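You operate a simulated robot arm through the tools that you are given. There is no shell and no other tool.

You are at the controls of a simulated robot arm. One attempt, no reset.

## Task
Stir the yellow tin smooth, wash the short stirrer and close the tin.
Fine: water-based practice paint; rest the lid on the bench; wash the stirrer in the orange bucket and stand it in the black holder; leave the other tin shut.

It is judged by the outcome, as a careful person would: the job done as asked, and still so three seconds after it is handed in. It fails if anything else is knocked over, pushed out of place, dropped, spilled or broken. Lids that push on must go on centred and level and be pressed home; caps that screw on are set level and turned clockwise until they are tight.

## Robot
A 6-joint arm with a two-finger parallel gripper, fixed in place. Base frame: the origin is on the floor under the middle of its stand, x ahead of it, y to its left, z up; the work surface is at about z = 90. Lengths are in cm, angles in degrees, forces in N, time in s.
With the tool pointing down near the work surface it reaches from about 36 to 76 cm from the base axis. Its first joint turns from -66.0 to 66.0 degrees. Payload 2.45 kg.
Tool frame: the origin (TCP) lies between the finger pads and is the grasp point; the fingertips stand 2.4 cm ahead of it; z points along the fingers, y is the line along which they close. Largest opening 6.8 cm; finger width 1.7, thickness 1; the body of the gripper, 4 by 7 cm, starts 4.1 cm behind the TCP.
Orientation is that of the tool frame in the base frame, as [roll, pitch, yaw] about the fixed x, y, z axes, in that order (R = Rz(yaw) Ry(pitch) Rx(roll)). With the fingers straight down and closing along the base's y, the tool's x points along the base's -x, its y along +y and its z along -z.

## Interface
- The arm moves only by the tool nudge_tool. Its argument "moves" is a list of rows, each an object of numbers (a shift or turn left out is 0, a gripper value left out holds the last): "x", "y", "z": the shift along the tool's x, y, z in cm; "wx", "wy", "wz": the turn, a rotation vector about the tool's x, y, z in degrees; "fingers": the closure, from 0 (fully open) to 1 (shut). In form: [{"x": .., "y": .., "z": .., "wx": .., "wy": .., "wz": .., "fingers": ..}, ...]. A call has 1 to 20 rows; each row is the pose to reach, as a shift and turn from the pose commanded when the call began, along the tool's axes at that moment. Rows are played at 5 a second. More than 5 cm and 8.6 degrees between two rows, or a gripper value outside its range, and nothing of the call is played. Where a pose cannot be reached the arm comes as near as it can. A force on the tool above 40 N (or 10 N above the force at the start of the call, whichever is more), or a blocked arm, ends the call early, and 0.2 s more pass. The fingers move at their own pace (about 10.8 cm/s each) and stop on an object; they squeeze with about 32 N. The grip force told is the motor's: it shows also when the fingers shut on nothing. Time passes only in rows, and 0.2 s behind the last, so rows that repeat a pose let the fingers close. It gives the time, the measured TCP pose, the force on the tool (base axes), the opening and the grip force at its end, in the units of the frame above (readings bear some noise), with the torque about the TCP (base axes, N m) and any sound that the robot's microphone picked up.
- Cameras (640 x 400 px; columns grow to the right, rows downward): "scene" is fixed at [16.22, 40.7, 147.66]; the picture's right is [-0.81, -0.59, 0.00], its down [-0.28, 0.38, -0.88] and it looks along [0.52, -0.72, -0.47] (base axes); focal length 323 px, centre (320, 200). "wrist" rides on the gripper at [8.4, 1.1, -7.5] in the tool frame; the picture's right is [-0.13, 0.99, 0.00], its down [-0.60, -0.08, -0.79] and it looks along [-0.79, -0.10, 0.61] (tool axes); focal length 251 px, centre (320, 200). There is no depth. A picture from a camera that has moved, and an enlarged one, comes with that camera's place and axes in the base frame and with its lens.
- get_image(camera): a new picture of that camera. No time passes.
- zoom(camera, box): a new picture of the part [left, top, right, bottom] of that camera's present view, enlarged. No time passes.
- hand_in(): hands the job in; it is judged then, once.

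Places have to be worked out from the pictures, the camera data and where the tool is seen. Open the gripper and draw the arm clear of the work before you hand the job in, unless the task says otherwise.

The tools are called after ">>>" by a JSON object that holds its "name" and its "arguments". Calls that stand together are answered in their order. nudge_tool: Moves the arm, as the interface text tells. Its arguments: {"type":"object","properties":{"moves":{"type":"array"}},"required":["moves"]} The other tools are called the same way: get_image (camera) takes a picture; zoom (camera, box) takes an enlarged picture of a part of a camera's view; hand_in () hands the job in.

At the start:

```text
t: 0.0
position: [46.71, -18.53, 132.65]
tool_rot: [-180.0, 0.0, -179.9]
force: [0.0, 1.0, 0.1]
moment: [0.01, 0.0, -0.01]
width: 6.8
grasp_force: 0.1
```

scene: 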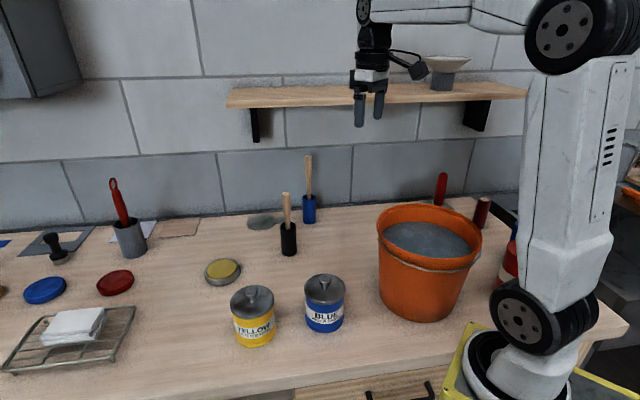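
wrist: 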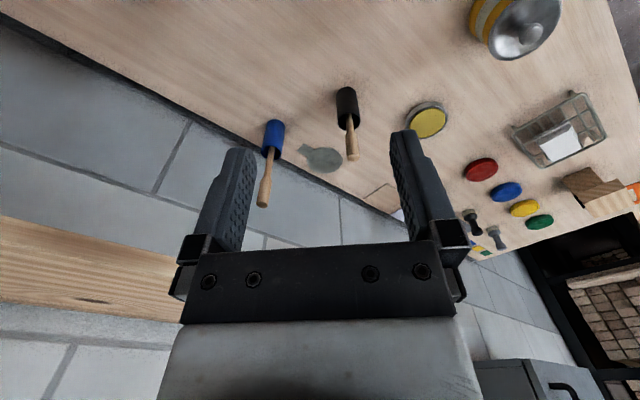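

I'll start by looking closely at the tins, the stirrers and the bucket before moving anything.

>>> {"name": "zoom", "arguments": {"camera": "scene", "box": [200, 240, 380, 360]}}

>>> {"name": "zoom", "arguments": {"camera": "scene", "box": [240, 140, 340, 270]}}

>>> {"name": "zoom", "arguments": {"camera": "scene", "box": [360, 160, 520, 340]}}

>>> {"name": "zoom", "arguments": {"camera": "scene", "box": [0, 160, 260, 380]}}

>>> {"name": "zoom", "arguments": {"camera": "wrist", "box": [240, 60, 480, 220]}}

```text
3.33 times, centred on (290, 300) of scene
camera zoom: at [16.22, 40.7, 147.66], right [-0.81, -0.59, 0.0], down [-0.28, 0.38, -0.88], along [0.52, -0.72, -0.47], focal length 1077 px, centre (420, -133)
```

zoom: 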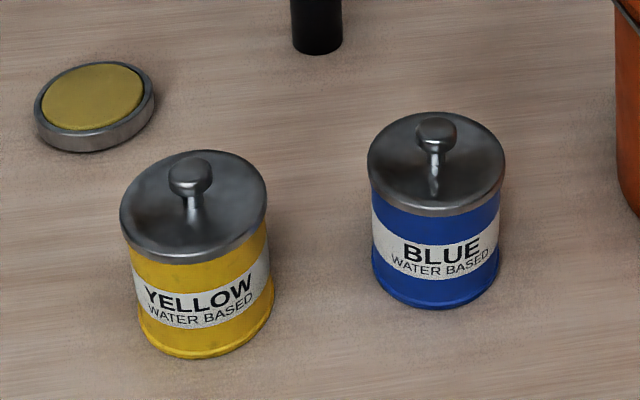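

```text
3.08 times, centred on (290, 205) of scene
camera zoom: at [16.22, 40.7, 147.66], right [-0.81, -0.59, 0.0], down [-0.28, 0.38, -0.88], along [0.52, -0.72, -0.47], focal length 994 px, centre (412, 185)
```

zoom: 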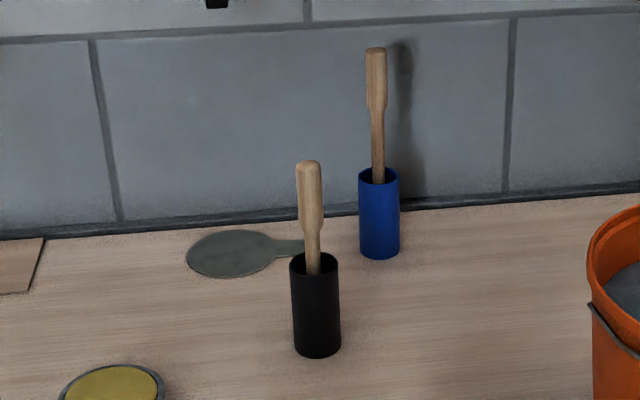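

```text
2.22 times, centred on (440, 250) of scene
camera zoom: at [16.22, 40.7, 147.66], right [-0.81, -0.59, 0.0], down [-0.28, 0.38, -0.88], along [0.52, -0.72, -0.47], focal length 718 px, centre (53, 89)
```

zoom: 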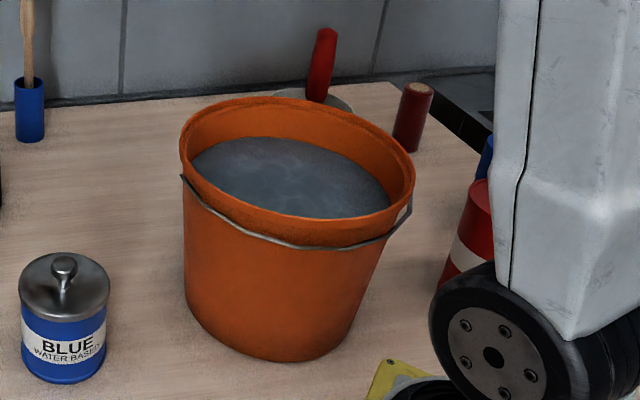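

```text
1.82 times, centred on (130, 270) of scene
camera zoom: at [16.22, 40.7, 147.66], right [-0.81, -0.59, 0.0], down [-0.28, 0.38, -0.88], along [0.52, -0.72, -0.47], focal length 588 px, centre (666, 73)
```

zoom: 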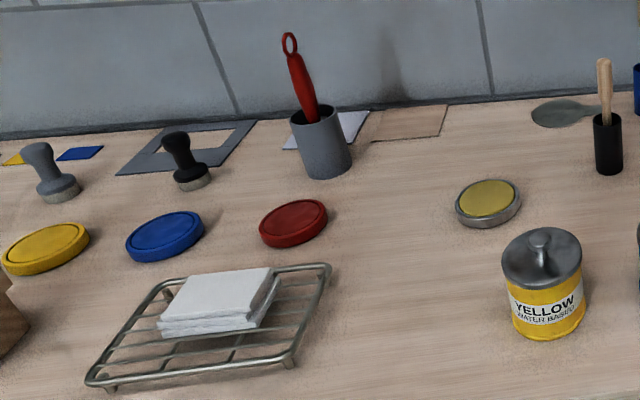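

```text
2.50 times, centred on (360, 140) of wrist
camera zoom: at [38.37, -17.33, 140.16], right [0.13, 0.99, 0.0], down [0.6, -0.08, 0.79], along [0.79, -0.1, -0.61], focal length 629 px, centre (220, 350)
```

zoom: 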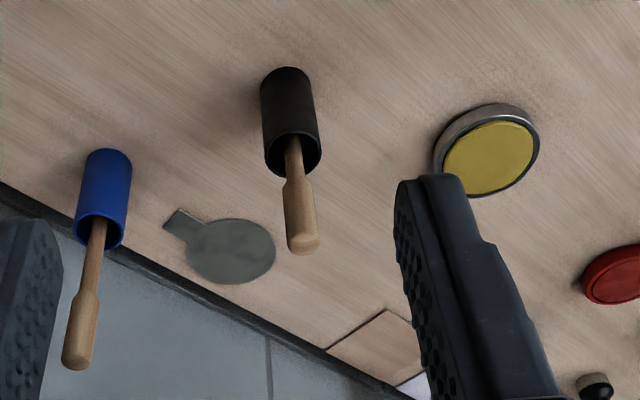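

The pictures put the yellow tin near (54.9, 10.3), with its lid top at z≈99.6 and its knob at z≈101.6. The shorter stirrer is in the black holder near (67.9, -15.7), and the bucket is near (30, -18.5). I'll move to a point above the yellow tin to get a closer wrist view.

>>> {"name": "nudge_tool", "arguments": {"moves": [{"x": -0.7, "y": 2.4, "z": 1.2}, {"x": -1.4, "y": 4.8, "z": 2.4}, {"x": -2.1, "y": 7.2, "z": 3.6}, {"x": -2.8, "y": 9.6, "z": 4.9}, {"x": -3.4, "y": 12.0, "z": 6.1}, {"x": -4.1, "y": 14.4, "z": 7.3}, {"x": -4.8, "y": 16.8, "z": 8.5}, {"x": -5.5, "y": 19.2, "z": 9.7}, {"x": -6.1, "y": 21.6, "z": 11.0}, {"x": -6.8, "y": 24.0, "z": 12.2}, {"x": -7.5, "y": 26.4, "z": 13.4}, {"x": -8.2, "y": 28.8, "z": 14.6}, {"x": -8.2, "y": 28.8, "z": 14.6}]}}

```text
t: 2.8
position: [55.01, 10.37, 118.04]
tool_rot: [-180.0, 0.0, 180.0]
force: [-0.8, -0.2, -0.9]
moment: [0.01, 0.05, 0.04]
width: 6.78
grasp_force: 0.2
```

The arm is now above the yellow tin. I'll check the alignment with both cameras.

>>> {"name": "get_image", "arguments": {"camera": "wrist"}}

>>> {"name": "get_image", "arguments": {"camera": "scene"}}

```text
taken
camera wrist: at [46.68, 11.51, 125.6], right [0.13, 0.99, 0.0], down [0.6, -0.08, 0.79], along [0.79, -0.1, -0.61], focal length 251 px, centre (320, 200)
```

wrist: 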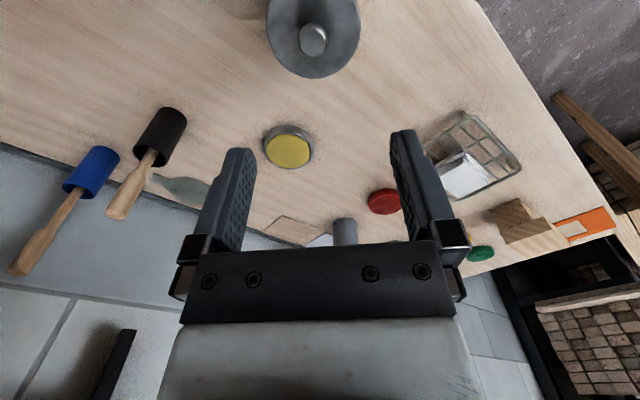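

```text
taken
```

scene: 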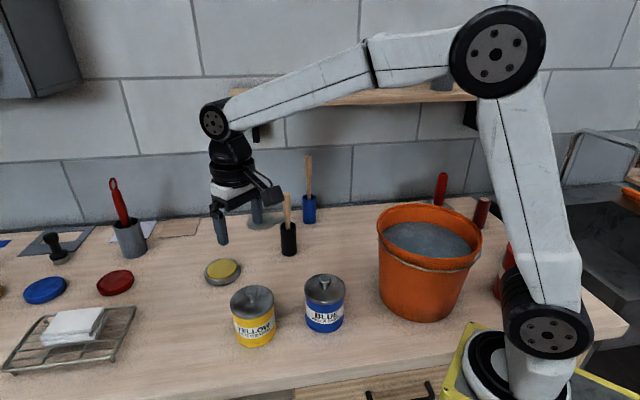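

The wrist view puts the knob near (55.1, 9.7), and the scene view puts it at (54.9, 10.3). I'll enlarge both views to refine this.

>>> {"name": "zoom", "arguments": {"camera": "scene", "box": [220, 275, 290, 355]}}

>>> {"name": "zoom", "arguments": {"camera": "wrist", "box": [250, 0, 380, 90]}}

>>> {"name": "zoom", "arguments": {"camera": "scene", "box": [270, 145, 330, 265]}}

>>> {"name": "zoom", "arguments": {"camera": "scene", "box": [370, 190, 490, 325]}}

>>> {"name": "zoom", "arguments": {"camera": "wrist", "box": [0, 90, 200, 290]}}

```text
5.00 times, centred on (255, 315) of scene
camera zoom: at [16.22, 40.71, 147.66], right [-0.81, -0.59, 0.0], down [-0.28, 0.38, -0.88], along [0.52, -0.72, -0.47], focal length 1616 px, centre (645, -375)
```

zoom: 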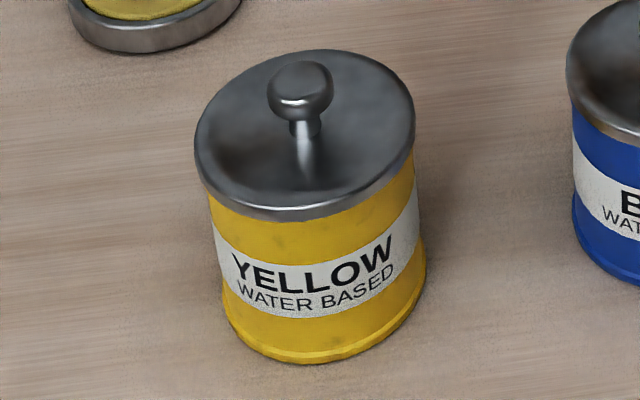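

```text
4.44 times, centred on (315, 45) of wrist
camera zoom: at [46.68, 11.51, 125.6], right [0.13, 0.99, 0.0], down [0.6, -0.08, 0.79], along [0.79, -0.1, -0.61], focal length 1118 px, centre (342, 889)
```

zoom: 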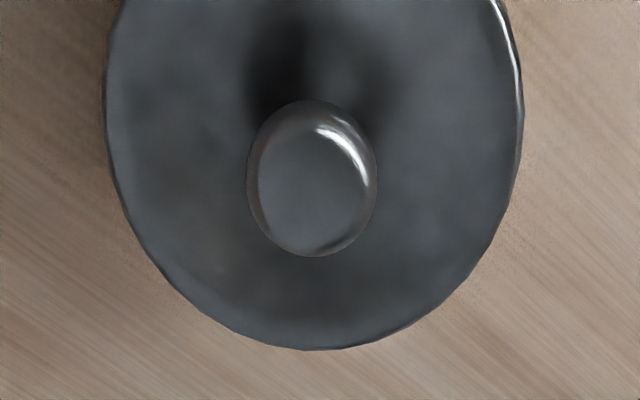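

```text
3.33 times, centred on (300, 205) of scene
camera zoom: at [16.22, 40.71, 147.66], right [-0.81, -0.59, 0.0], down [-0.28, 0.38, -0.88], along [0.52, -0.72, -0.47], focal length 1077 px, centre (387, 183)
```

zoom: 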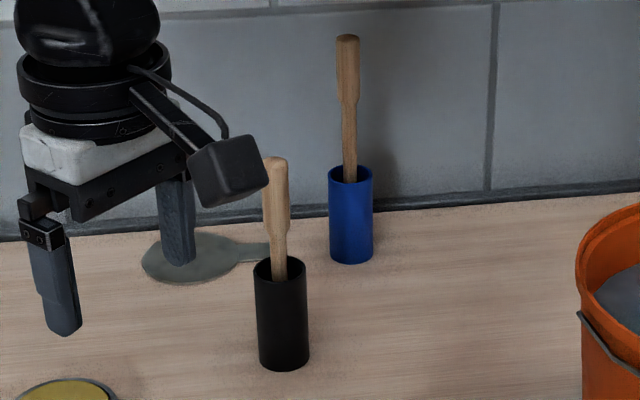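

```text
2.96 times, centred on (430, 258) of scene
camera zoom: at [16.22, 40.71, 147.66], right [-0.81, -0.59, 0.0], down [-0.28, 0.38, -0.88], along [0.52, -0.72, -0.47], focal length 958 px, centre (-6, 30)
```

zoom: 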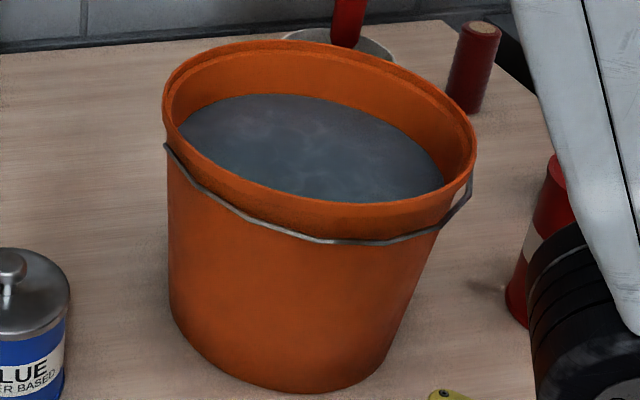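

```text
2.00 times, centred on (100, 190) of wrist
camera zoom: at [46.68, 11.51, 125.6], right [0.13, 0.99, 0.0], down [0.6, -0.08, 0.79], along [0.79, -0.1, -0.61], focal length 503 px, centre (760, 220)
```

zoom: 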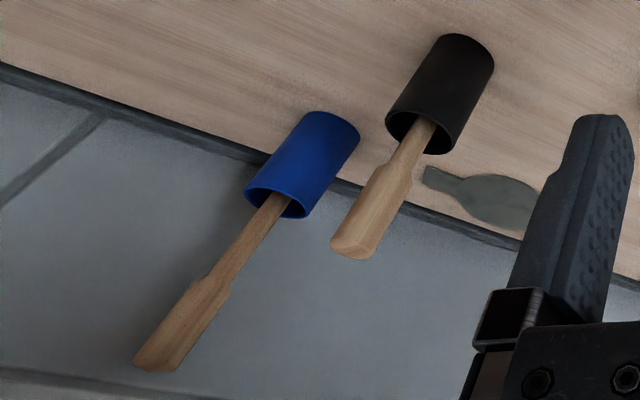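

The fits agree on the knob being near (55.45, 9.75), with the lid top at z≈99 and a knob diameter of about 2.5. I'll align over it and come down to z≈106 for another look.

>>> {"name": "nudge_tool", "arguments": {"moves": [{"x": -0.44, "y": -0.62, "z": 2}, {"x": -0.44, "y": -0.62, "z": 4}, {"x": -0.44, "y": -0.62, "z": 6}, {"x": -0.44, "y": -0.62, "z": 8}, {"x": -0.44, "y": -0.62, "z": 10}, {"x": -0.44, "y": -0.62, "z": 12}, {"x": -0.44, "y": -0.62, "z": 12}]}}

>>> {"name": "get_image", "arguments": {"camera": "wrist"}}

>>> {"name": "zoom", "arguments": {"camera": "scene", "box": [200, 220, 320, 360]}}

```text
t: 4.4
position: [55.31, 9.61, 105.98]
tool_rot: [179.9, -0.1, -179.8]
force: [0.3, 0.3, -0.2]
moment: [-0.01, 0.0, 0.0]
width: 6.8
grasp_force: 0.1
```

```text
taken
camera wrist: at [46.87, 10.87, 113.58], right [0.13, 0.99, 0.0], down [0.6, -0.08, 0.79], along [0.79, -0.1, -0.61], focal length 251 px, centre (320, 200)
```

wrist: 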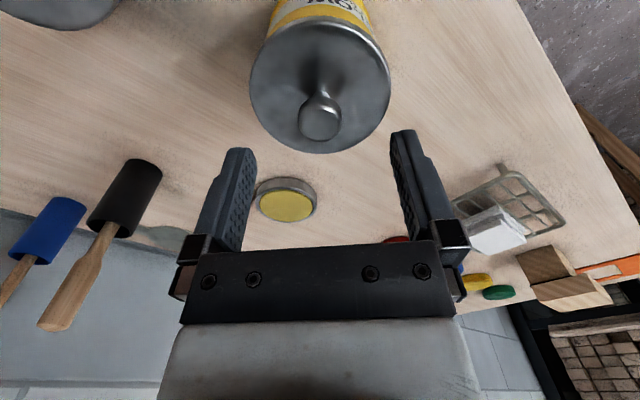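

```text
2.86 times, centred on (260, 290) of scene
camera zoom: at [16.22, 40.7, 147.66], right [-0.81, -0.59, 0.0], down [-0.28, 0.38, -0.88], along [0.52, -0.72, -0.47], focal length 923 px, centre (491, -57)
```

zoom: 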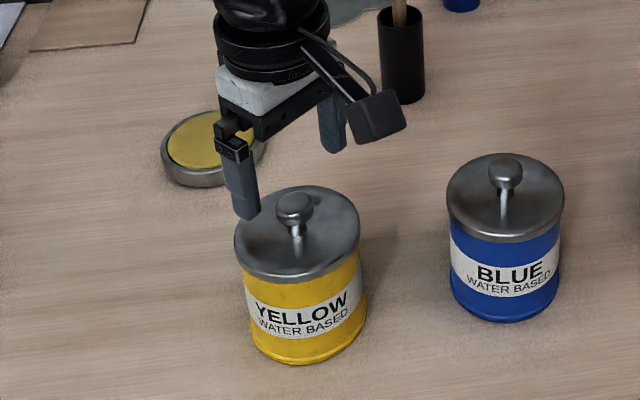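

Lid fit: centre (55.5, 9.8), top z≈99, with the knob head at z≈100–101.7. I'll centre on the knob, come down to z≈102 with open fingers and check for contact.

>>> {"name": "nudge_tool", "arguments": {"moves": [{"x": -0.2, "y": 0.17, "z": 0.5}, {"x": -0.2, "y": 0.17, "z": 1.5}, {"x": -0.2, "y": 0.17, "z": 2.5}, {"x": -0.2, "y": 0.17, "z": 3.3}, {"x": -0.2, "y": 0.17, "z": 3.8}, {"x": -0.2, "y": 0.17, "z": 3.8}]}}

>>> {"name": "get_image", "arguments": {"camera": "wrist"}}

>>> {"name": "zoom", "arguments": {"camera": "scene", "box": [210, 230, 300, 340]}}

```text
t: 5.8
position: [55.69, 9.92, 102.3]
tool_rot: [179.9, 0.2, -179.9]
force: [0.3, 0.0, 0.3]
moment: [-0.03, -0.01, 0.0]
width: 6.8
grasp_force: 0.1
```

```text
taken
camera wrist: at [47.24, 10.97, 109.82], right [0.13, 0.99, 0.0], down [0.6, -0.08, 0.79], along [0.79, -0.1, -0.61], focal length 251 px, centre (320, 200)
```

wrist: 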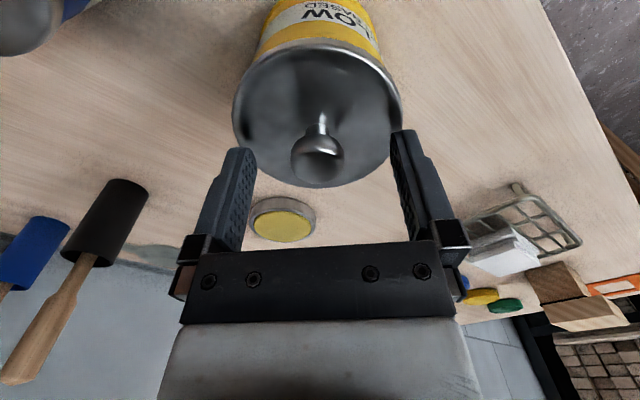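

```text
3.64 times, centred on (255, 285) of scene
camera zoom: at [16.22, 40.7, 147.66], right [-0.81, -0.59, 0.0], down [-0.28, 0.38, -0.88], along [0.52, -0.72, -0.47], focal length 1175 px, centre (556, -109)
```

zoom: 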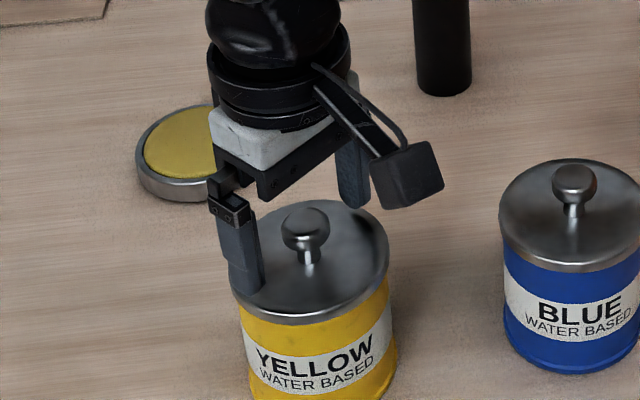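

The knob head is about 1.5 below the TCP, at z≈100.8, and nearly centred. I'll go 0.4 lower, close to a 3 cm gap and check the centring before gripping.

>>> {"name": "nudge_tool", "arguments": {"moves": [{"x": 0.1, "y": -0.12, "z": 0.2, "fingers": 0.2}, {"x": 0.1, "y": -0.12, "z": 0.4, "fingers": 0.4}, {"x": 0.1, "y": -0.12, "z": 0.4, "fingers": 0.54}, {"x": 0.1, "y": -0.12, "z": 0.4, "fingers": 0.54}]}}

>>> {"name": "zoom", "arguments": {"camera": "wrist", "box": [230, 60, 410, 260]}}

>>> {"name": "zoom", "arguments": {"camera": "scene", "box": [210, 230, 300, 340]}}

```text
t: 6.8
position: [55.49, 9.62, 101.89]
tool_rot: [180.0, 0.0, -179.9]
force: [-0.8, 0.0, 0.5]
moment: [0.03, 0.01, 0.0]
width: 3.13
grasp_force: 0.1
```

```text
2.00 times, centred on (320, 160) of wrist
camera zoom: at [47.12, 10.84, 109.39], right [0.13, 0.99, 0.0], down [0.6, -0.08, 0.79], along [0.79, -0.1, -0.61], focal length 503 px, centre (320, 280)
```

zoom: 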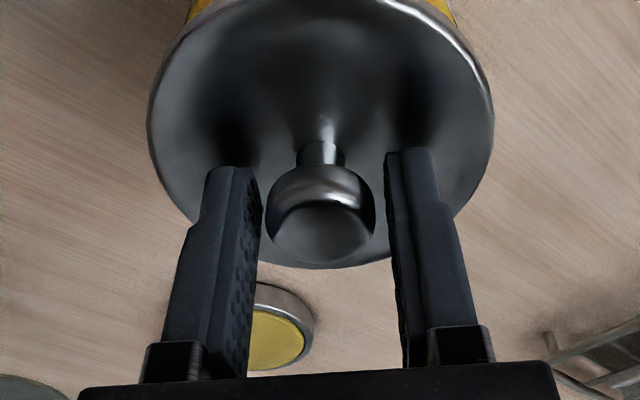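

```text
3.64 times, centred on (255, 285) of scene
camera zoom: at [16.22, 40.7, 147.66], right [-0.81, -0.59, 0.0], down [-0.28, 0.38, -0.88], along [0.52, -0.72, -0.47], focal length 1175 px, centre (556, -109)
```

zoom: 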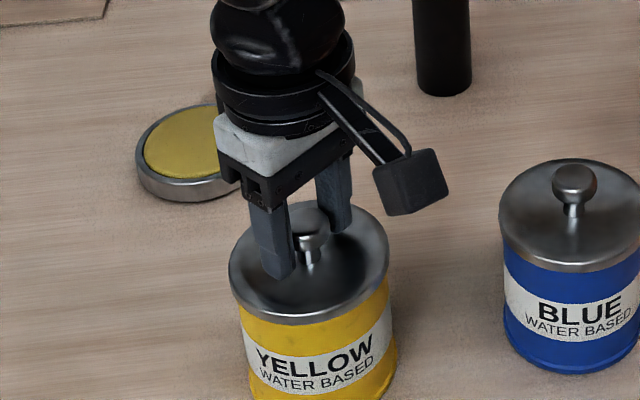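

The knob sits evenly between the pads, with about 0.3 cm of gap on each side. I'll close on it.

>>> {"name": "nudge_tool", "arguments": {"moves": [{"fingers": 0.6}, {"fingers": 0.7}, {"fingers": 1}, {"fingers": 1}, {"fingers": 1}]}}

>>> {"name": "zoom", "arguments": {"camera": "wrist", "box": [230, 60, 410, 260]}}

```text
t: 8.0
position: [55.51, 9.75, 101.88]
tool_rot: [-180.0, 0.0, -179.9]
force: [0.5, 0.0, -1.2]
moment: [0.0, 0.01, -0.01]
width: 2.39
grasp_force: 31.8
```

```text
2.00 times, centred on (320, 160) of wrist
camera zoom: at [47.12, 10.84, 109.39], right [0.13, 0.99, 0.0], down [0.6, -0.08, 0.79], along [0.79, -0.1, -0.61], focal length 503 px, centre (320, 280)
```

zoom: 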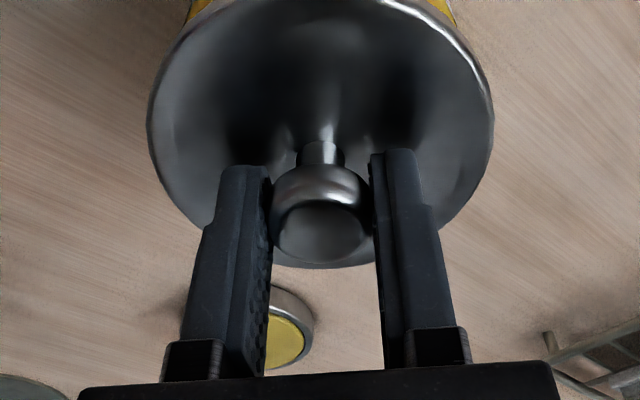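

The knob is gripped at width 2.39, at pose (55.51, 9.75, 101.88). I'll pull straight up slowly and watch the force.

>>> {"name": "nudge_tool", "arguments": {"moves": [{"z": -0.1, "fingers": 1}, {"z": -0.2, "fingers": 1}, {"z": -0.3, "fingers": 1}, {"z": -0.4, "fingers": 1}, {"z": -0.5, "fingers": 1}]}}

>>> {"name": "zoom", "arguments": {"camera": "scene", "box": [210, 230, 300, 340]}}

```text
t: 9.2
position: [55.38, 9.71, 102.31]
tool_rot: [-180.0, 0.0, -179.9]
force: [0.6, -0.2, -0.5]
moment: [-0.01, 0.02, 0.03]
width: 2.41
grasp_force: 32.0
heard: snap
```

```text
3.64 times, centred on (255, 285) of scene
camera zoom: at [16.22, 40.7, 147.66], right [-0.81, -0.59, 0.0], down [-0.28, 0.38, -0.88], along [0.52, -0.72, -0.47], focal length 1175 px, centre (556, -109)
```

zoom: 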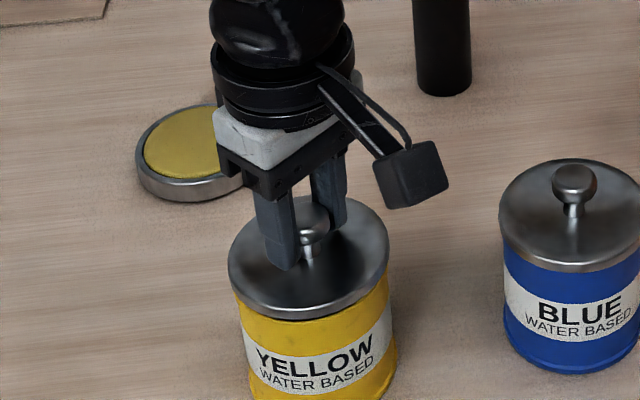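

There was a snap, so the lid has come free. I'll raise it straight up clear of the tin and look inside.

>>> {"name": "nudge_tool", "arguments": {"moves": [{"z": -0.5, "fingers": 1}, {"z": -1.2, "fingers": 1}, {"z": -2.2, "fingers": 1}, {"z": -3.6, "fingers": 1}, {"z": -5, "fingers": 1}, {"z": -6.5, "fingers": 1}, {"z": -7.5, "fingers": 1}, {"z": -8, "fingers": 1}]}}

>>> {"name": "get_image", "arguments": {"camera": "scene"}}

>>> {"name": "zoom", "arguments": {"camera": "scene", "box": [200, 200, 320, 350]}}

>>> {"name": "get_image", "arguments": {"camera": "wrist"}}

```text
t: 11.0
position: [55.52, 9.88, 110.28]
tool_rot: [-180.0, -0.1, -180.0]
force: [0.1, 0.3, 0.3]
moment: [0.03, 0.0, -0.01]
width: 2.42
grasp_force: 31.9
```

```text
taken
```

scene: 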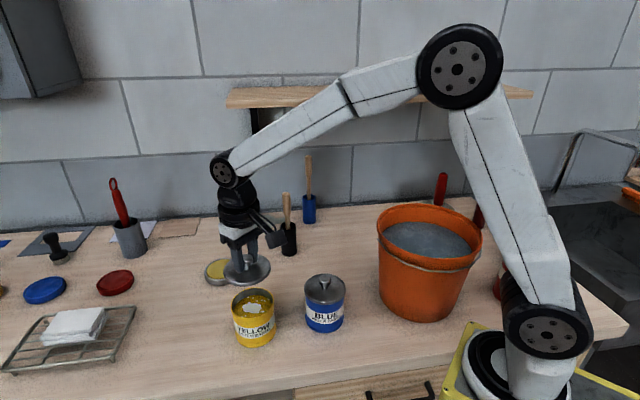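

```text
2.67 times, centred on (260, 275) of scene
camera zoom: at [16.22, 40.7, 147.66], right [-0.81, -0.59, 0.0], down [-0.28, 0.38, -0.88], along [0.52, -0.72, -0.47], focal length 862 px, centre (480, 0)
```

zoom: 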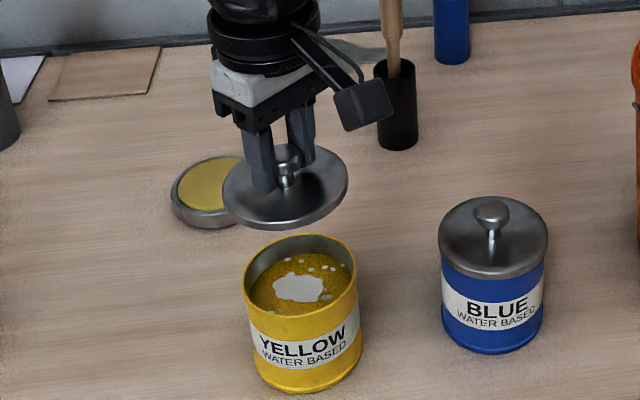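

```text
taken
camera wrist: at [47.07, 11.02, 117.81], right [0.13, 0.99, 0.0], down [0.6, -0.08, 0.79], along [0.79, -0.1, -0.61], focal length 251 px, centre (320, 200)
```

wrist: 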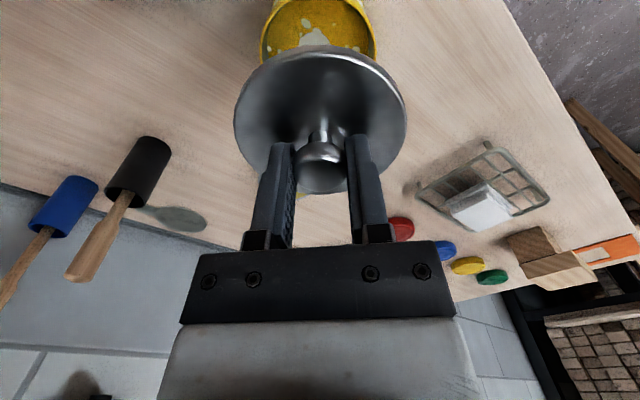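

The lid is off cleanly and level, and the unmixed white is visible in the yellow paint. I'll carry the lid to the clear bench spot near (64, 19), which is off the stirrer's route, and start lowering it.

>>> {"name": "nudge_tool", "arguments": {"moves": [{"x": -1.2, "y": 1.3, "fingers": 1}, {"x": -2.9, "y": 3.1, "fingers": 1}, {"x": -4.6, "y": 4.9, "fingers": 1}, {"x": -6.3, "y": 6.7, "fingers": 1}, {"x": -7.7, "y": 8.3, "fingers": 1}, {"x": -8.5, "y": 9.2, "fingers": 1}, {"x": -8.5, "y": 9.2, "z": 2, "fingers": 1}, {"x": -8.5, "y": 9.2, "z": 4, "fingers": 1}, {"x": -8.5, "y": 9.2, "z": 6, "fingers": 1}, {"x": -8.5, "y": 9.2, "z": 8, "fingers": 1}, {"x": -8.5, "y": 9.2, "z": 10, "fingers": 1}, {"x": -8.5, "y": 9.2, "z": 11.5, "fingers": 1}, {"x": -8.5, "y": 9.2, "z": 12, "fingers": 1}]}}

>>> {"name": "get_image", "arguments": {"camera": "scene"}}

>>> {"name": "zoom", "arguments": {"camera": "scene", "box": [120, 220, 300, 360]}}

```text
t: 13.8
position: [64.02, 19.02, 98.32]
tool_rot: [179.9, 0.1, -179.9]
force: [0.5, 0.3, -0.1]
moment: [-0.03, -0.01, 0.0]
width: 2.39
grasp_force: 31.9
```

```text
taken
```

scene: 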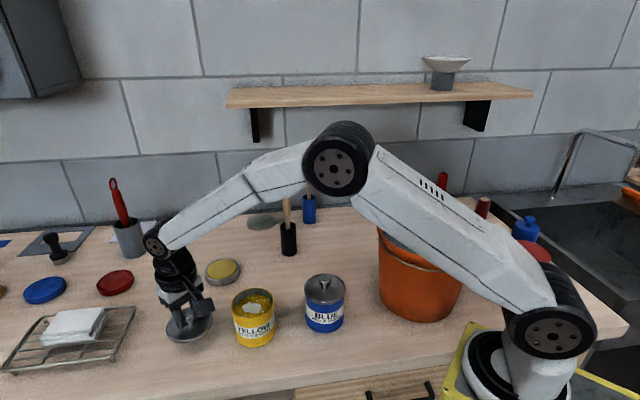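

```text
2.86 times, centred on (210, 290) of scene
camera zoom: at [16.22, 40.7, 147.66], right [-0.81, -0.59, 0.0], down [-0.28, 0.38, -0.88], along [0.52, -0.72, -0.47], focal length 923 px, centre (634, -57)
```

zoom: 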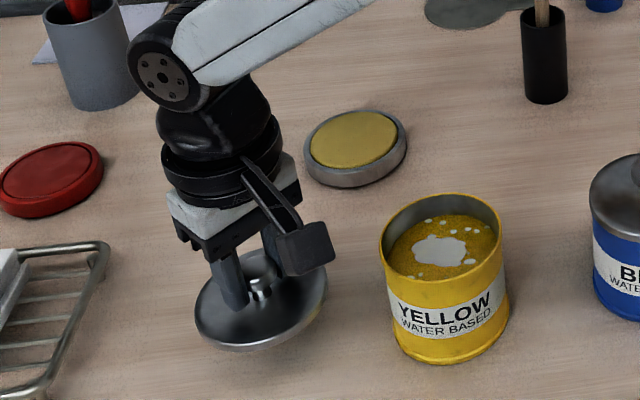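

The spot is clear. I'll lower the lid in small steps and check the force for bench contact.

>>> {"name": "nudge_tool", "arguments": {"moves": [{"z": 1, "fingers": 1}, {"z": 1.8, "fingers": 1}, {"z": 2.4, "fingers": 1}, {"z": 2.8, "fingers": 1}, {"z": 3.0, "fingers": 1}]}}

>>> {"name": "zoom", "arguments": {"camera": "scene", "box": [150, 270, 240, 360]}}

```text
t: 15.0
position: [64.05, 19.05, 95.33]
tool_rot: [-180.0, 0.0, -179.9]
force: [0.3, -0.1, -0.9]
moment: [0.0, -0.01, -0.04]
width: 2.4
grasp_force: 32.2
```

```text
4.44 times, centred on (195, 315) of scene
camera zoom: at [16.22, 40.7, 147.66], right [-0.81, -0.59, 0.0], down [-0.28, 0.38, -0.88], along [0.52, -0.72, -0.47], focal length 1436 px, centre (876, -311)
```

zoom: 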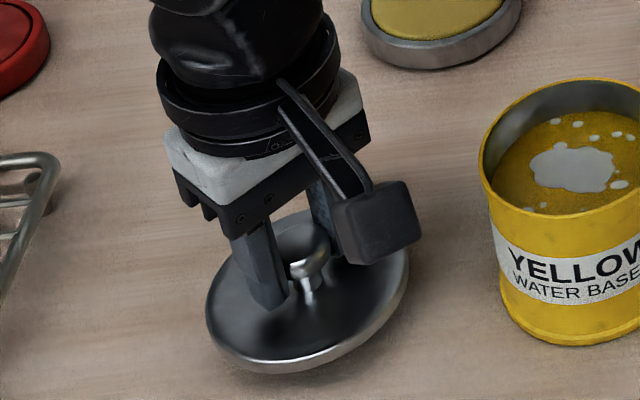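

There is no contact yet at z 95.33 and the lid looks just above the bench. I'll keep lowering in finer steps.

>>> {"name": "nudge_tool", "arguments": {"moves": [{"z": 0.2, "fingers": 1}, {"z": 0.4, "fingers": 1}, {"z": 0.6, "fingers": 1}, {"z": 0.8, "fingers": 1}]}}

>>> {"name": "zoom", "arguments": {"camera": "scene", "box": [150, 270, 240, 360]}}

```text
t: 16.0
position: [63.9, 19.0, 94.6]
tool_rot: [-180.0, 0.0, -179.9]
force: [-0.2, 0.2, -0.8]
moment: [-0.01, -0.01, 0.02]
width: 2.4
grasp_force: 31.9
```

```text
4.44 times, centred on (195, 315) of scene
camera zoom: at [16.22, 40.7, 147.66], right [-0.81, -0.59, 0.0], down [-0.28, 0.38, -0.88], along [0.52, -0.72, -0.47], focal length 1436 px, centre (876, -311)
```

zoom: 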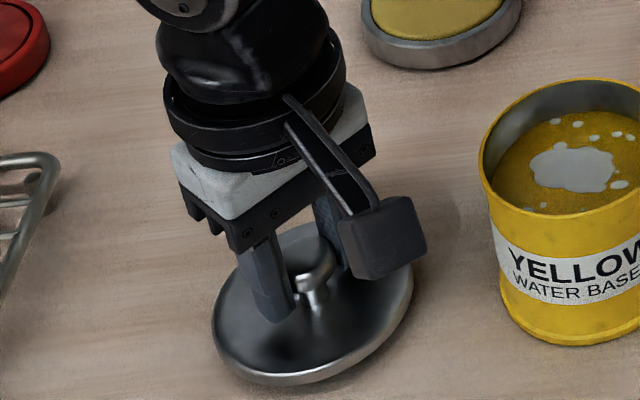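

The lid's lower edge appears to be about 1 cm above the bench. I'll continue down.

>>> {"name": "nudge_tool", "arguments": {"moves": [{"z": 0.2, "fingers": 1}, {"z": 0.4, "fingers": 1}, {"z": 0.5, "fingers": 1}, {"z": 0.6, "fingers": 1}]}}

>>> {"name": "zoom", "arguments": {"camera": "scene", "box": [150, 270, 240, 360]}}

```text
t: 17.0
position: [63.81, 19.03, 93.85]
tool_rot: [180.0, 0.0, -179.9]
force: [-0.3, -0.3, -0.2]
moment: [0.0, 0.04, 0.0]
width: 2.39
grasp_force: 31.8
```

```text
4.44 times, centred on (195, 315) of scene
camera zoom: at [16.22, 40.7, 147.66], right [-0.81, -0.59, 0.0], down [-0.28, 0.38, -0.88], along [0.52, -0.72, -0.47], focal length 1436 px, centre (876, -311)
```

zoom: 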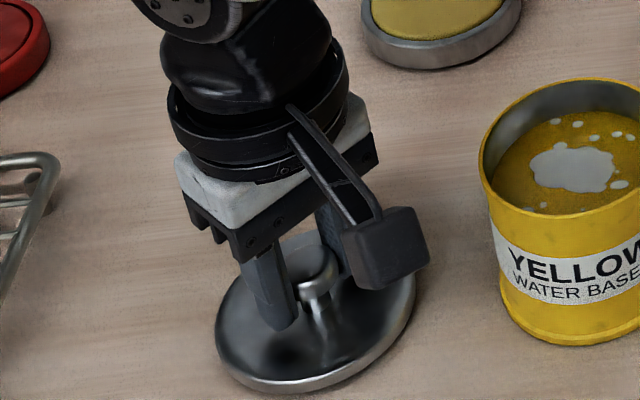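

It's still free, with about 0.5 cm to go. I'll use finer steps.

>>> {"name": "nudge_tool", "arguments": {"moves": [{"z": 0.1, "fingers": 1}, {"z": 0.2, "fingers": 1}, {"z": 0.3, "fingers": 1}, {"z": 0.4, "fingers": 1}]}}

>>> {"name": "zoom", "arguments": {"camera": "scene", "box": [150, 270, 240, 360]}}

```text
t: 18.0
position: [63.93, 19.08, 93.6]
tool_rot: [180.0, 0.0, -180.0]
force: [0.0, -0.1, -0.7]
moment: [0.01, 0.02, 0.0]
width: 2.38
grasp_force: 31.8
```

```text
4.44 times, centred on (195, 315) of scene
camera zoom: at [16.22, 40.7, 147.66], right [-0.81, -0.59, 0.0], down [-0.28, 0.38, -0.88], along [0.52, -0.72, -0.47], focal length 1436 px, centre (876, -311)
```

zoom: 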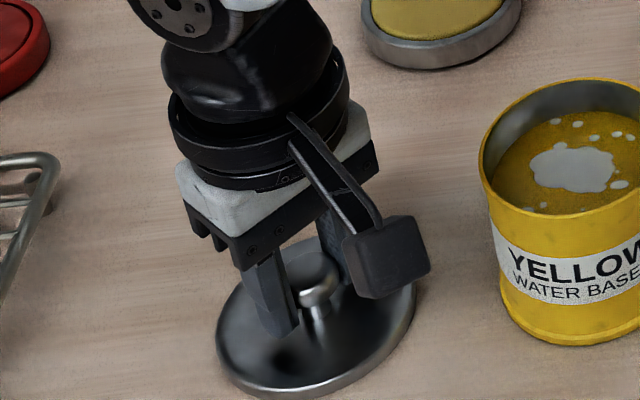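

There's still no contact force. I'll keep going in 0.1 steps.

>>> {"name": "nudge_tool", "arguments": {"moves": [{"z": 0.1, "fingers": 1}, {"z": 0.2, "fingers": 1}, {"z": 0.3, "fingers": 1}]}}

>>> {"name": "zoom", "arguments": {"camera": "scene", "box": [150, 270, 240, 360]}}

```text
t: 18.8
position: [63.95, 19.1, 93.38]
tool_rot: [179.8, 0.1, -180.0]
force: [-9.6, -2.8, 23.5]
moment: [-0.06, 0.44, -0.02]
width: 2.41
grasp_force: 32.2
```

```text
4.44 times, centred on (195, 315) of scene
camera zoom: at [16.15, 40.68, 147.68], right [-0.81, -0.59, 0.0], down [-0.28, 0.38, -0.88], along [0.52, -0.72, -0.47], focal length 1436 px, centre (876, -311)
```

zoom: 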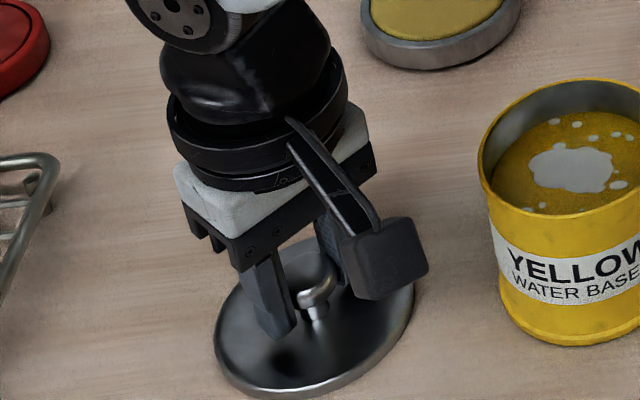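

The lid is on the bench (23 N, TCP z≈93.4). I'll ease up slightly to relieve the force, then open the fingers.

>>> {"name": "nudge_tool", "arguments": {"moves": [{"z": -0.08, "fingers": 1}, {"z": -0.16, "fingers": 1}, {"z": -0.16, "fingers": 1}]}}

```text
t: 19.6
position: [63.97, 19.09, 93.41]
tool_rot: [179.9, 0.3, -179.9]
force: [5.1, 2.4, 13.3]
moment: [0.07, -0.08, 0.0]
width: 2.43
grasp_force: 31.8
```

>>> {"name": "nudge_tool", "arguments": {"moves": [{"z": -0.05, "fingers": 1}, {"z": -0.1, "fingers": 1}, {"z": -0.1, "fingers": 1}, {"z": -0.1, "fingers": 1}]}}

```text
t: 20.6
position: [63.88, 19.01, 93.51]
tool_rot: [180.0, -0.1, -179.9]
force: [3.3, -0.6, 8.2]
moment: [0.0, -0.22, -0.02]
width: 2.41
grasp_force: 31.8
```

The load is small now, about 8 N. I'll open the fingers and back off straight up.

>>> {"name": "nudge_tool", "arguments": {"moves": [{"fingers": 0.55}, {"fingers": 0.45}, {"fingers": 0.3}, {"fingers": 0.3}]}}

>>> {"name": "zoom", "arguments": {"camera": "wrist", "box": [200, 40, 440, 260]}}

```text
t: 21.6
position: [63.96, 18.98, 93.53]
tool_rot: [179.9, 0.1, -179.9]
force: [0.3, 0.0, -0.3]
moment: [0.0, 0.01, 0.02]
width: 4.74
grasp_force: 0.1
```

```text
1.82 times, centred on (320, 150) of wrist
camera zoom: at [55.58, 20.13, 100.97], right [0.13, 0.99, 0.0], down [0.6, -0.08, 0.79], along [0.79, -0.1, -0.61], focal length 457 px, centre (320, 291)
```

zoom: 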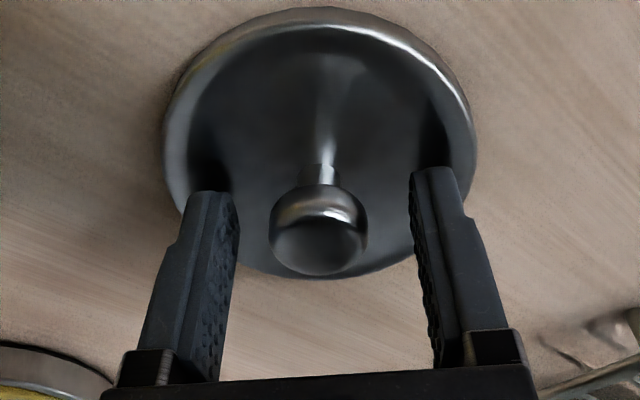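

The lid rests flat on the bench. I'll rise and travel at a safe height to a viewing position in front of the short stirrer in the black holder.

>>> {"name": "nudge_tool", "arguments": {"moves": [{"z": -1, "fingers": 0.1}, {"z": -3, "fingers": 0}, {"z": -6, "fingers": 0}, {"z": -9.5, "fingers": 0}, {"z": -13, "fingers": 0}, {"z": -16.5, "fingers": 0}, {"z": -20, "fingers": 0}, {"z": -22.5, "fingers": 0}, {"x": 0.5, "y": -3, "z": -23, "fingers": 0}, {"x": 1, "y": -6.5, "z": -23, "fingers": 0}, {"x": 1.5, "y": -10, "z": -23, "fingers": 0}, {"x": 2, "y": -13.5, "z": -23, "fingers": 0}, {"x": 2.5, "y": -17, "z": -23, "fingers": 0}, {"x": 2.5, "y": -20.5, "z": -23, "fingers": 0}, {"x": 2.5, "y": -24, "z": -23, "fingers": 0}, {"x": 2.5, "y": -27.5, "z": -23, "fingers": 0}, {"x": 2.5, "y": -31, "z": -23, "fingers": 0}, {"x": 2.5, "y": -33.5, "z": -23, "fingers": 0}, {"x": 2.5, "y": -34.5, "z": -23, "fingers": 0}, {"x": 2.5, "y": -34.5, "z": -23, "fingers": 0}]}}

>>> {"name": "get_image", "arguments": {"camera": "wrist"}}

>>> {"name": "get_image", "arguments": {"camera": "scene"}}

```text
t: 25.8
position: [61.51, -15.64, 116.51]
tool_rot: [-179.9, 0.0, -179.9]
force: [0.1, -0.2, 0.9]
moment: [0.01, -0.02, 0.0]
width: 6.8
grasp_force: 0.0
```

```text
taken
camera wrist: at [53.11, -14.4, 124.0], right [0.13, 0.99, 0.0], down [0.6, -0.08, 0.79], along [0.79, -0.1, -0.61], focal length 251 px, centre (320, 200)
```

wrist: 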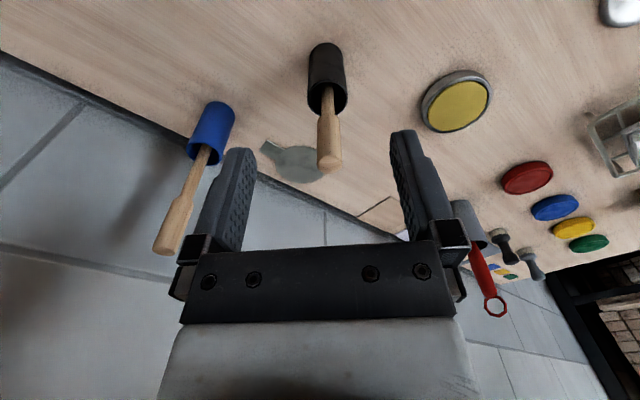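

```text
taken
```

scene: 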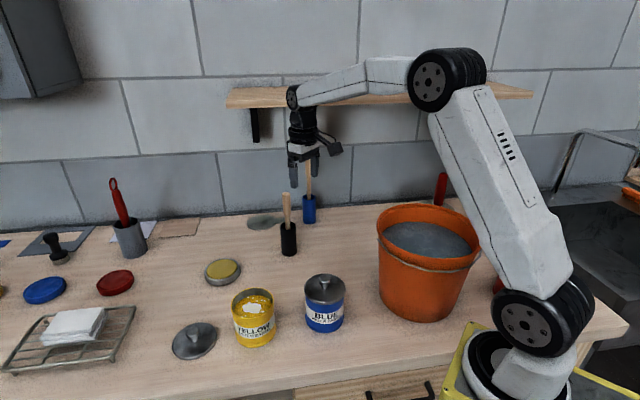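

>>> {"name": "zoom", "arguments": {"camera": "wrist", "box": [270, 30, 390, 190]}}

>>> {"name": "zoom", "arguments": {"camera": "scene", "box": [265, 185, 315, 265]}}

```text
2.50 times, centred on (330, 110) of wrist
camera zoom: at [53.11, -14.4, 124.0], right [0.13, 0.99, 0.0], down [0.6, -0.08, 0.79], along [0.79, -0.1, -0.61], focal length 629 px, centre (295, 425)
```

zoom: 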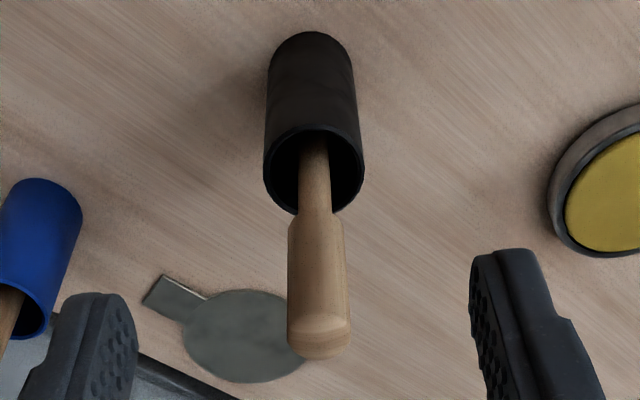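

```text
5.00 times, centred on (290, 225) of scene
camera zoom: at [16.22, 40.7, 147.66], right [-0.81, -0.59, 0.0], down [-0.28, 0.38, -0.88], along [0.52, -0.72, -0.47], focal length 1616 px, centre (470, 75)
```

zoom: 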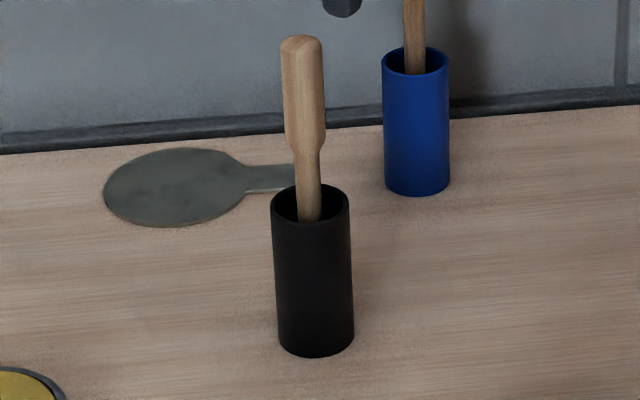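

Triangulation puts the short stirrer's handle top at (67.6, -15.5, 109.3), standing vertical, with the thick handle from z≈103 up. I'll move above it and come down to z≈112 to check.

>>> {"name": "nudge_tool", "arguments": {"moves": [{"x": -2, "y": 0.1, "fingers": 0}, {"x": -4, "y": 0.1, "fingers": 0}, {"x": -6, "y": 0.1, "fingers": 0}, {"x": -6.1, "y": 0.1, "z": 1.5, "fingers": 0}, {"x": -6.1, "y": 0.1, "z": 3, "fingers": 0}, {"x": -6.1, "y": 0.1, "z": 4.3, "fingers": 0}, {"x": -6.1, "y": 0.1, "z": 4.3, "fingers": 0}]}}

>>> {"name": "get_image", "arguments": {"camera": "wrist"}}

>>> {"name": "zoom", "arguments": {"camera": "scene", "box": [250, 130, 350, 270]}}

```text
t: 27.4
position: [67.55, -15.26, 112.27]
tool_rot: [180.0, 0.0, -179.9]
force: [0.0, 0.7, 0.8]
moment: [0.0, 0.02, -0.02]
width: 6.77
grasp_force: 0.1
```

```text
taken
camera wrist: at [59.19, -14.28, 119.7], right [0.13, 0.99, 0.0], down [0.6, -0.08, 0.79], along [0.79, -0.1, -0.61], focal length 251 px, centre (320, 200)
```

wrist: 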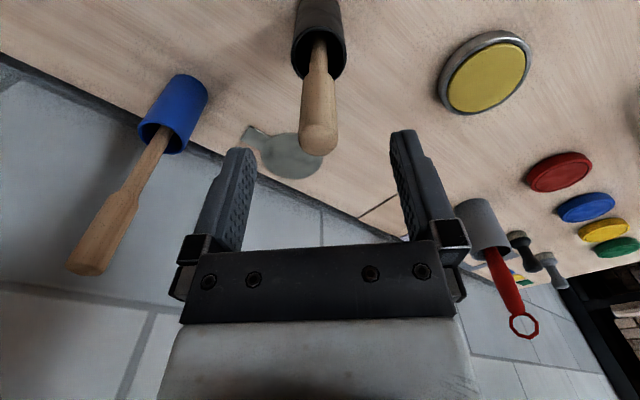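

```text
2.86 times, centred on (300, 200) of scene
camera zoom: at [16.22, 40.7, 147.66], right [-0.81, -0.59, 0.0], down [-0.28, 0.38, -0.88], along [0.52, -0.72, -0.47], focal length 923 px, centre (377, 200)
```

zoom: 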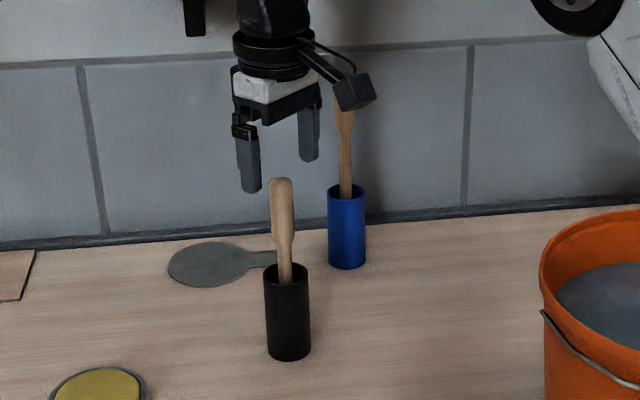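

The handle is centred between the fingers (column 319 against 320). I'll go straight down to z≈106.5 and close gently.

>>> {"name": "nudge_tool", "arguments": {"moves": [{"x": 0.1, "z": 1.5, "fingers": 0}, {"x": 0.1, "z": 3, "fingers": 0}, {"x": 0.1, "z": 4.5, "fingers": 0}, {"x": 0.1, "z": 5.5, "fingers": 0}, {"x": 0.1, "z": 5.8, "fingers": 0}, {"x": 0.1, "z": 5.8, "fingers": 0.3}, {"x": 0.1, "z": 5.8, "fingers": 0.5}, {"x": 0.1, "z": 5.8, "fingers": 0.5}]}}

>>> {"name": "get_image", "arguments": {"camera": "wrist"}}

>>> {"name": "zoom", "arguments": {"camera": "scene", "box": [250, 150, 350, 270]}}

```text
t: 29.2
position: [67.48, -15.34, 106.45]
tool_rot: [180.0, 0.0, -179.9]
force: [0.5, -1.3, -1.1]
moment: [-0.02, 0.04, 0.04]
width: 3.44
grasp_force: 0.1
```

```text
taken
camera wrist: at [59.12, -14.33, 113.89], right [0.13, 0.99, 0.0], down [0.6, -0.08, 0.79], along [0.79, -0.1, -0.61], focal length 251 px, centre (320, 200)
```

wrist: 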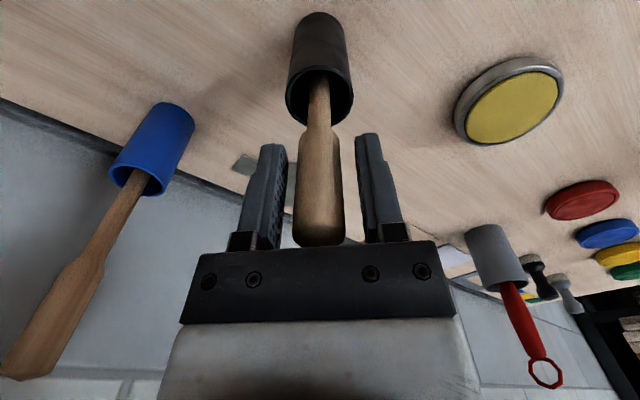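

```text
3.33 times, centred on (300, 210) of scene
camera zoom: at [16.22, 40.7, 147.66], right [-0.81, -0.59, 0.0], down [-0.28, 0.38, -0.88], along [0.52, -0.72, -0.47], focal length 1077 px, centre (387, 167)
```

zoom: 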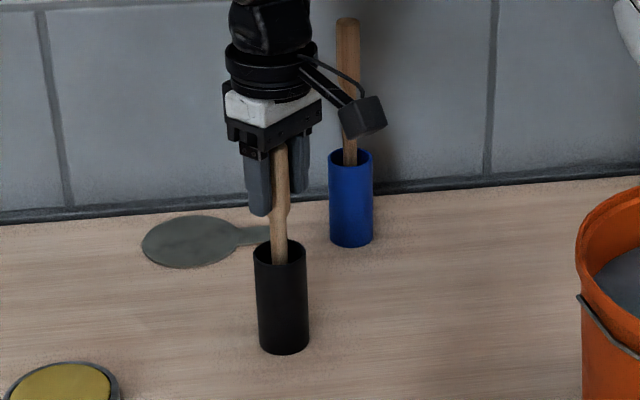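

The handle is between the pads and the top clears the palm. I'll grip it now.

>>> {"name": "nudge_tool", "arguments": {"moves": [{"fingers": 0.6}, {"fingers": 0.68}, {"fingers": 1}, {"fingers": 1}, {"fingers": 1}]}}

>>> {"name": "zoom", "arguments": {"camera": "wrist", "box": [220, 0, 420, 260]}}

>>> {"name": "zoom", "arguments": {"camera": "scene", "box": [250, 150, 350, 270]}}

```text
t: 30.4
position: [67.54, -15.37, 106.29]
tool_rot: [-180.0, 0.0, -179.9]
force: [0.7, 0.3, 0.5]
moment: [0.04, 0.0, 0.0]
width: 2.04
grasp_force: 32.5
```

```text
1.54 times, centred on (320, 130) of wrist
camera zoom: at [59.12, -14.32, 113.9], right [0.13, 0.99, 0.0], down [0.6, -0.08, 0.79], along [0.79, -0.1, -0.61], focal length 387 px, centre (320, 308)
```

zoom: 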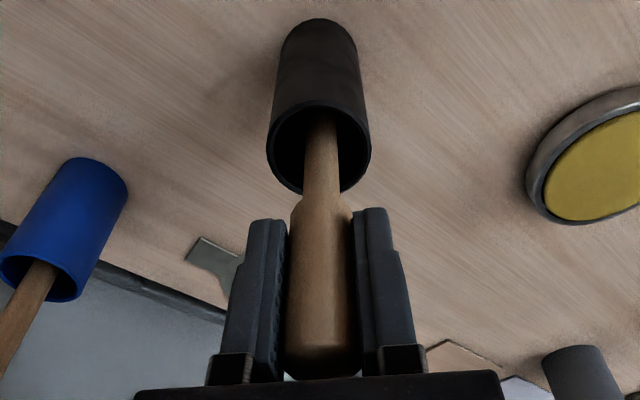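

```text
3.33 times, centred on (300, 210) of scene
camera zoom: at [16.22, 40.71, 147.66], right [-0.81, -0.59, 0.0], down [-0.28, 0.38, -0.88], along [0.52, -0.72, -0.47], focal length 1077 px, centre (387, 167)
```

zoom: 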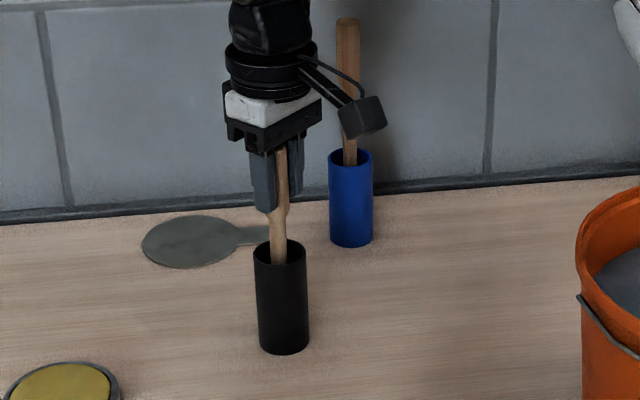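

The stirrer is gripped (width 2.04, grip pose about (67.5, -15.35, 106.4)). I'll lift it straight up out of the holder.

>>> {"name": "nudge_tool", "arguments": {"moves": [{"z": -0.5, "fingers": 1}, {"z": -1.5, "fingers": 1}, {"z": -3, "fingers": 1}, {"z": -4.5, "fingers": 1}, {"z": -6, "fingers": 1}, {"z": -7.5, "fingers": 1}, {"z": -9, "fingers": 1}, {"z": -10.5, "fingers": 1}, {"z": -12, "fingers": 1}, {"z": -13.5, "fingers": 1}, {"z": -15, "fingers": 1}, {"z": -15.5, "fingers": 1}]}}

>>> {"name": "get_image", "arguments": {"camera": "scene"}}

>>> {"name": "get_image", "arguments": {"camera": "wrist"}}

>>> {"name": "zoom", "arguments": {"camera": "scene", "box": [250, 100, 350, 270]}}

```text
t: 33.0
position: [67.48, -15.24, 121.84]
tool_rot: [180.0, 0.0, -179.9]
force: [-0.8, 0.6, -0.2]
moment: [0.0, -0.03, 0.01]
width: 2.05
grasp_force: 32.1
```

```text
taken
```

scene: 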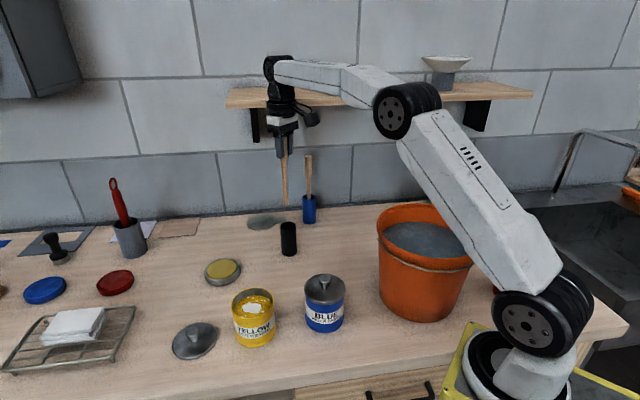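

```text
taken
camera wrist: at [59.12, -14.23, 129.37], right [0.13, 0.99, 0.0], down [0.6, -0.08, 0.79], along [0.79, -0.1, -0.61], focal length 251 px, centre (320, 200)
```

wrist: 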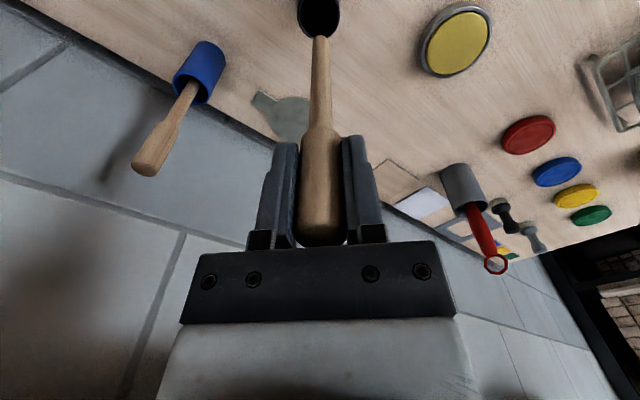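

```text
2.35 times, centred on (300, 185) of scene
camera zoom: at [16.22, 40.7, 147.66], right [-0.81, -0.59, 0.0], down [-0.28, 0.38, -0.88], along [0.52, -0.72, -0.47], focal length 760 px, centre (367, 235)
```

zoom: 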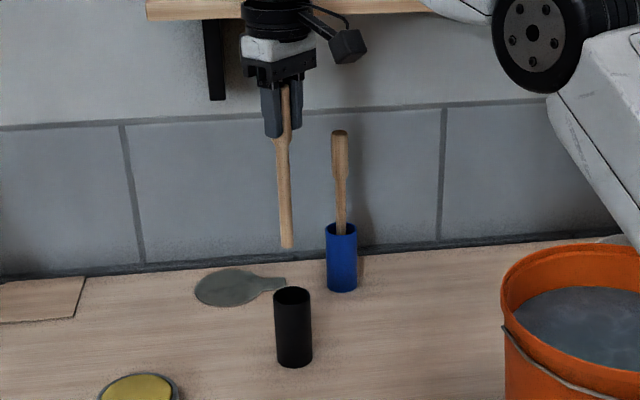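

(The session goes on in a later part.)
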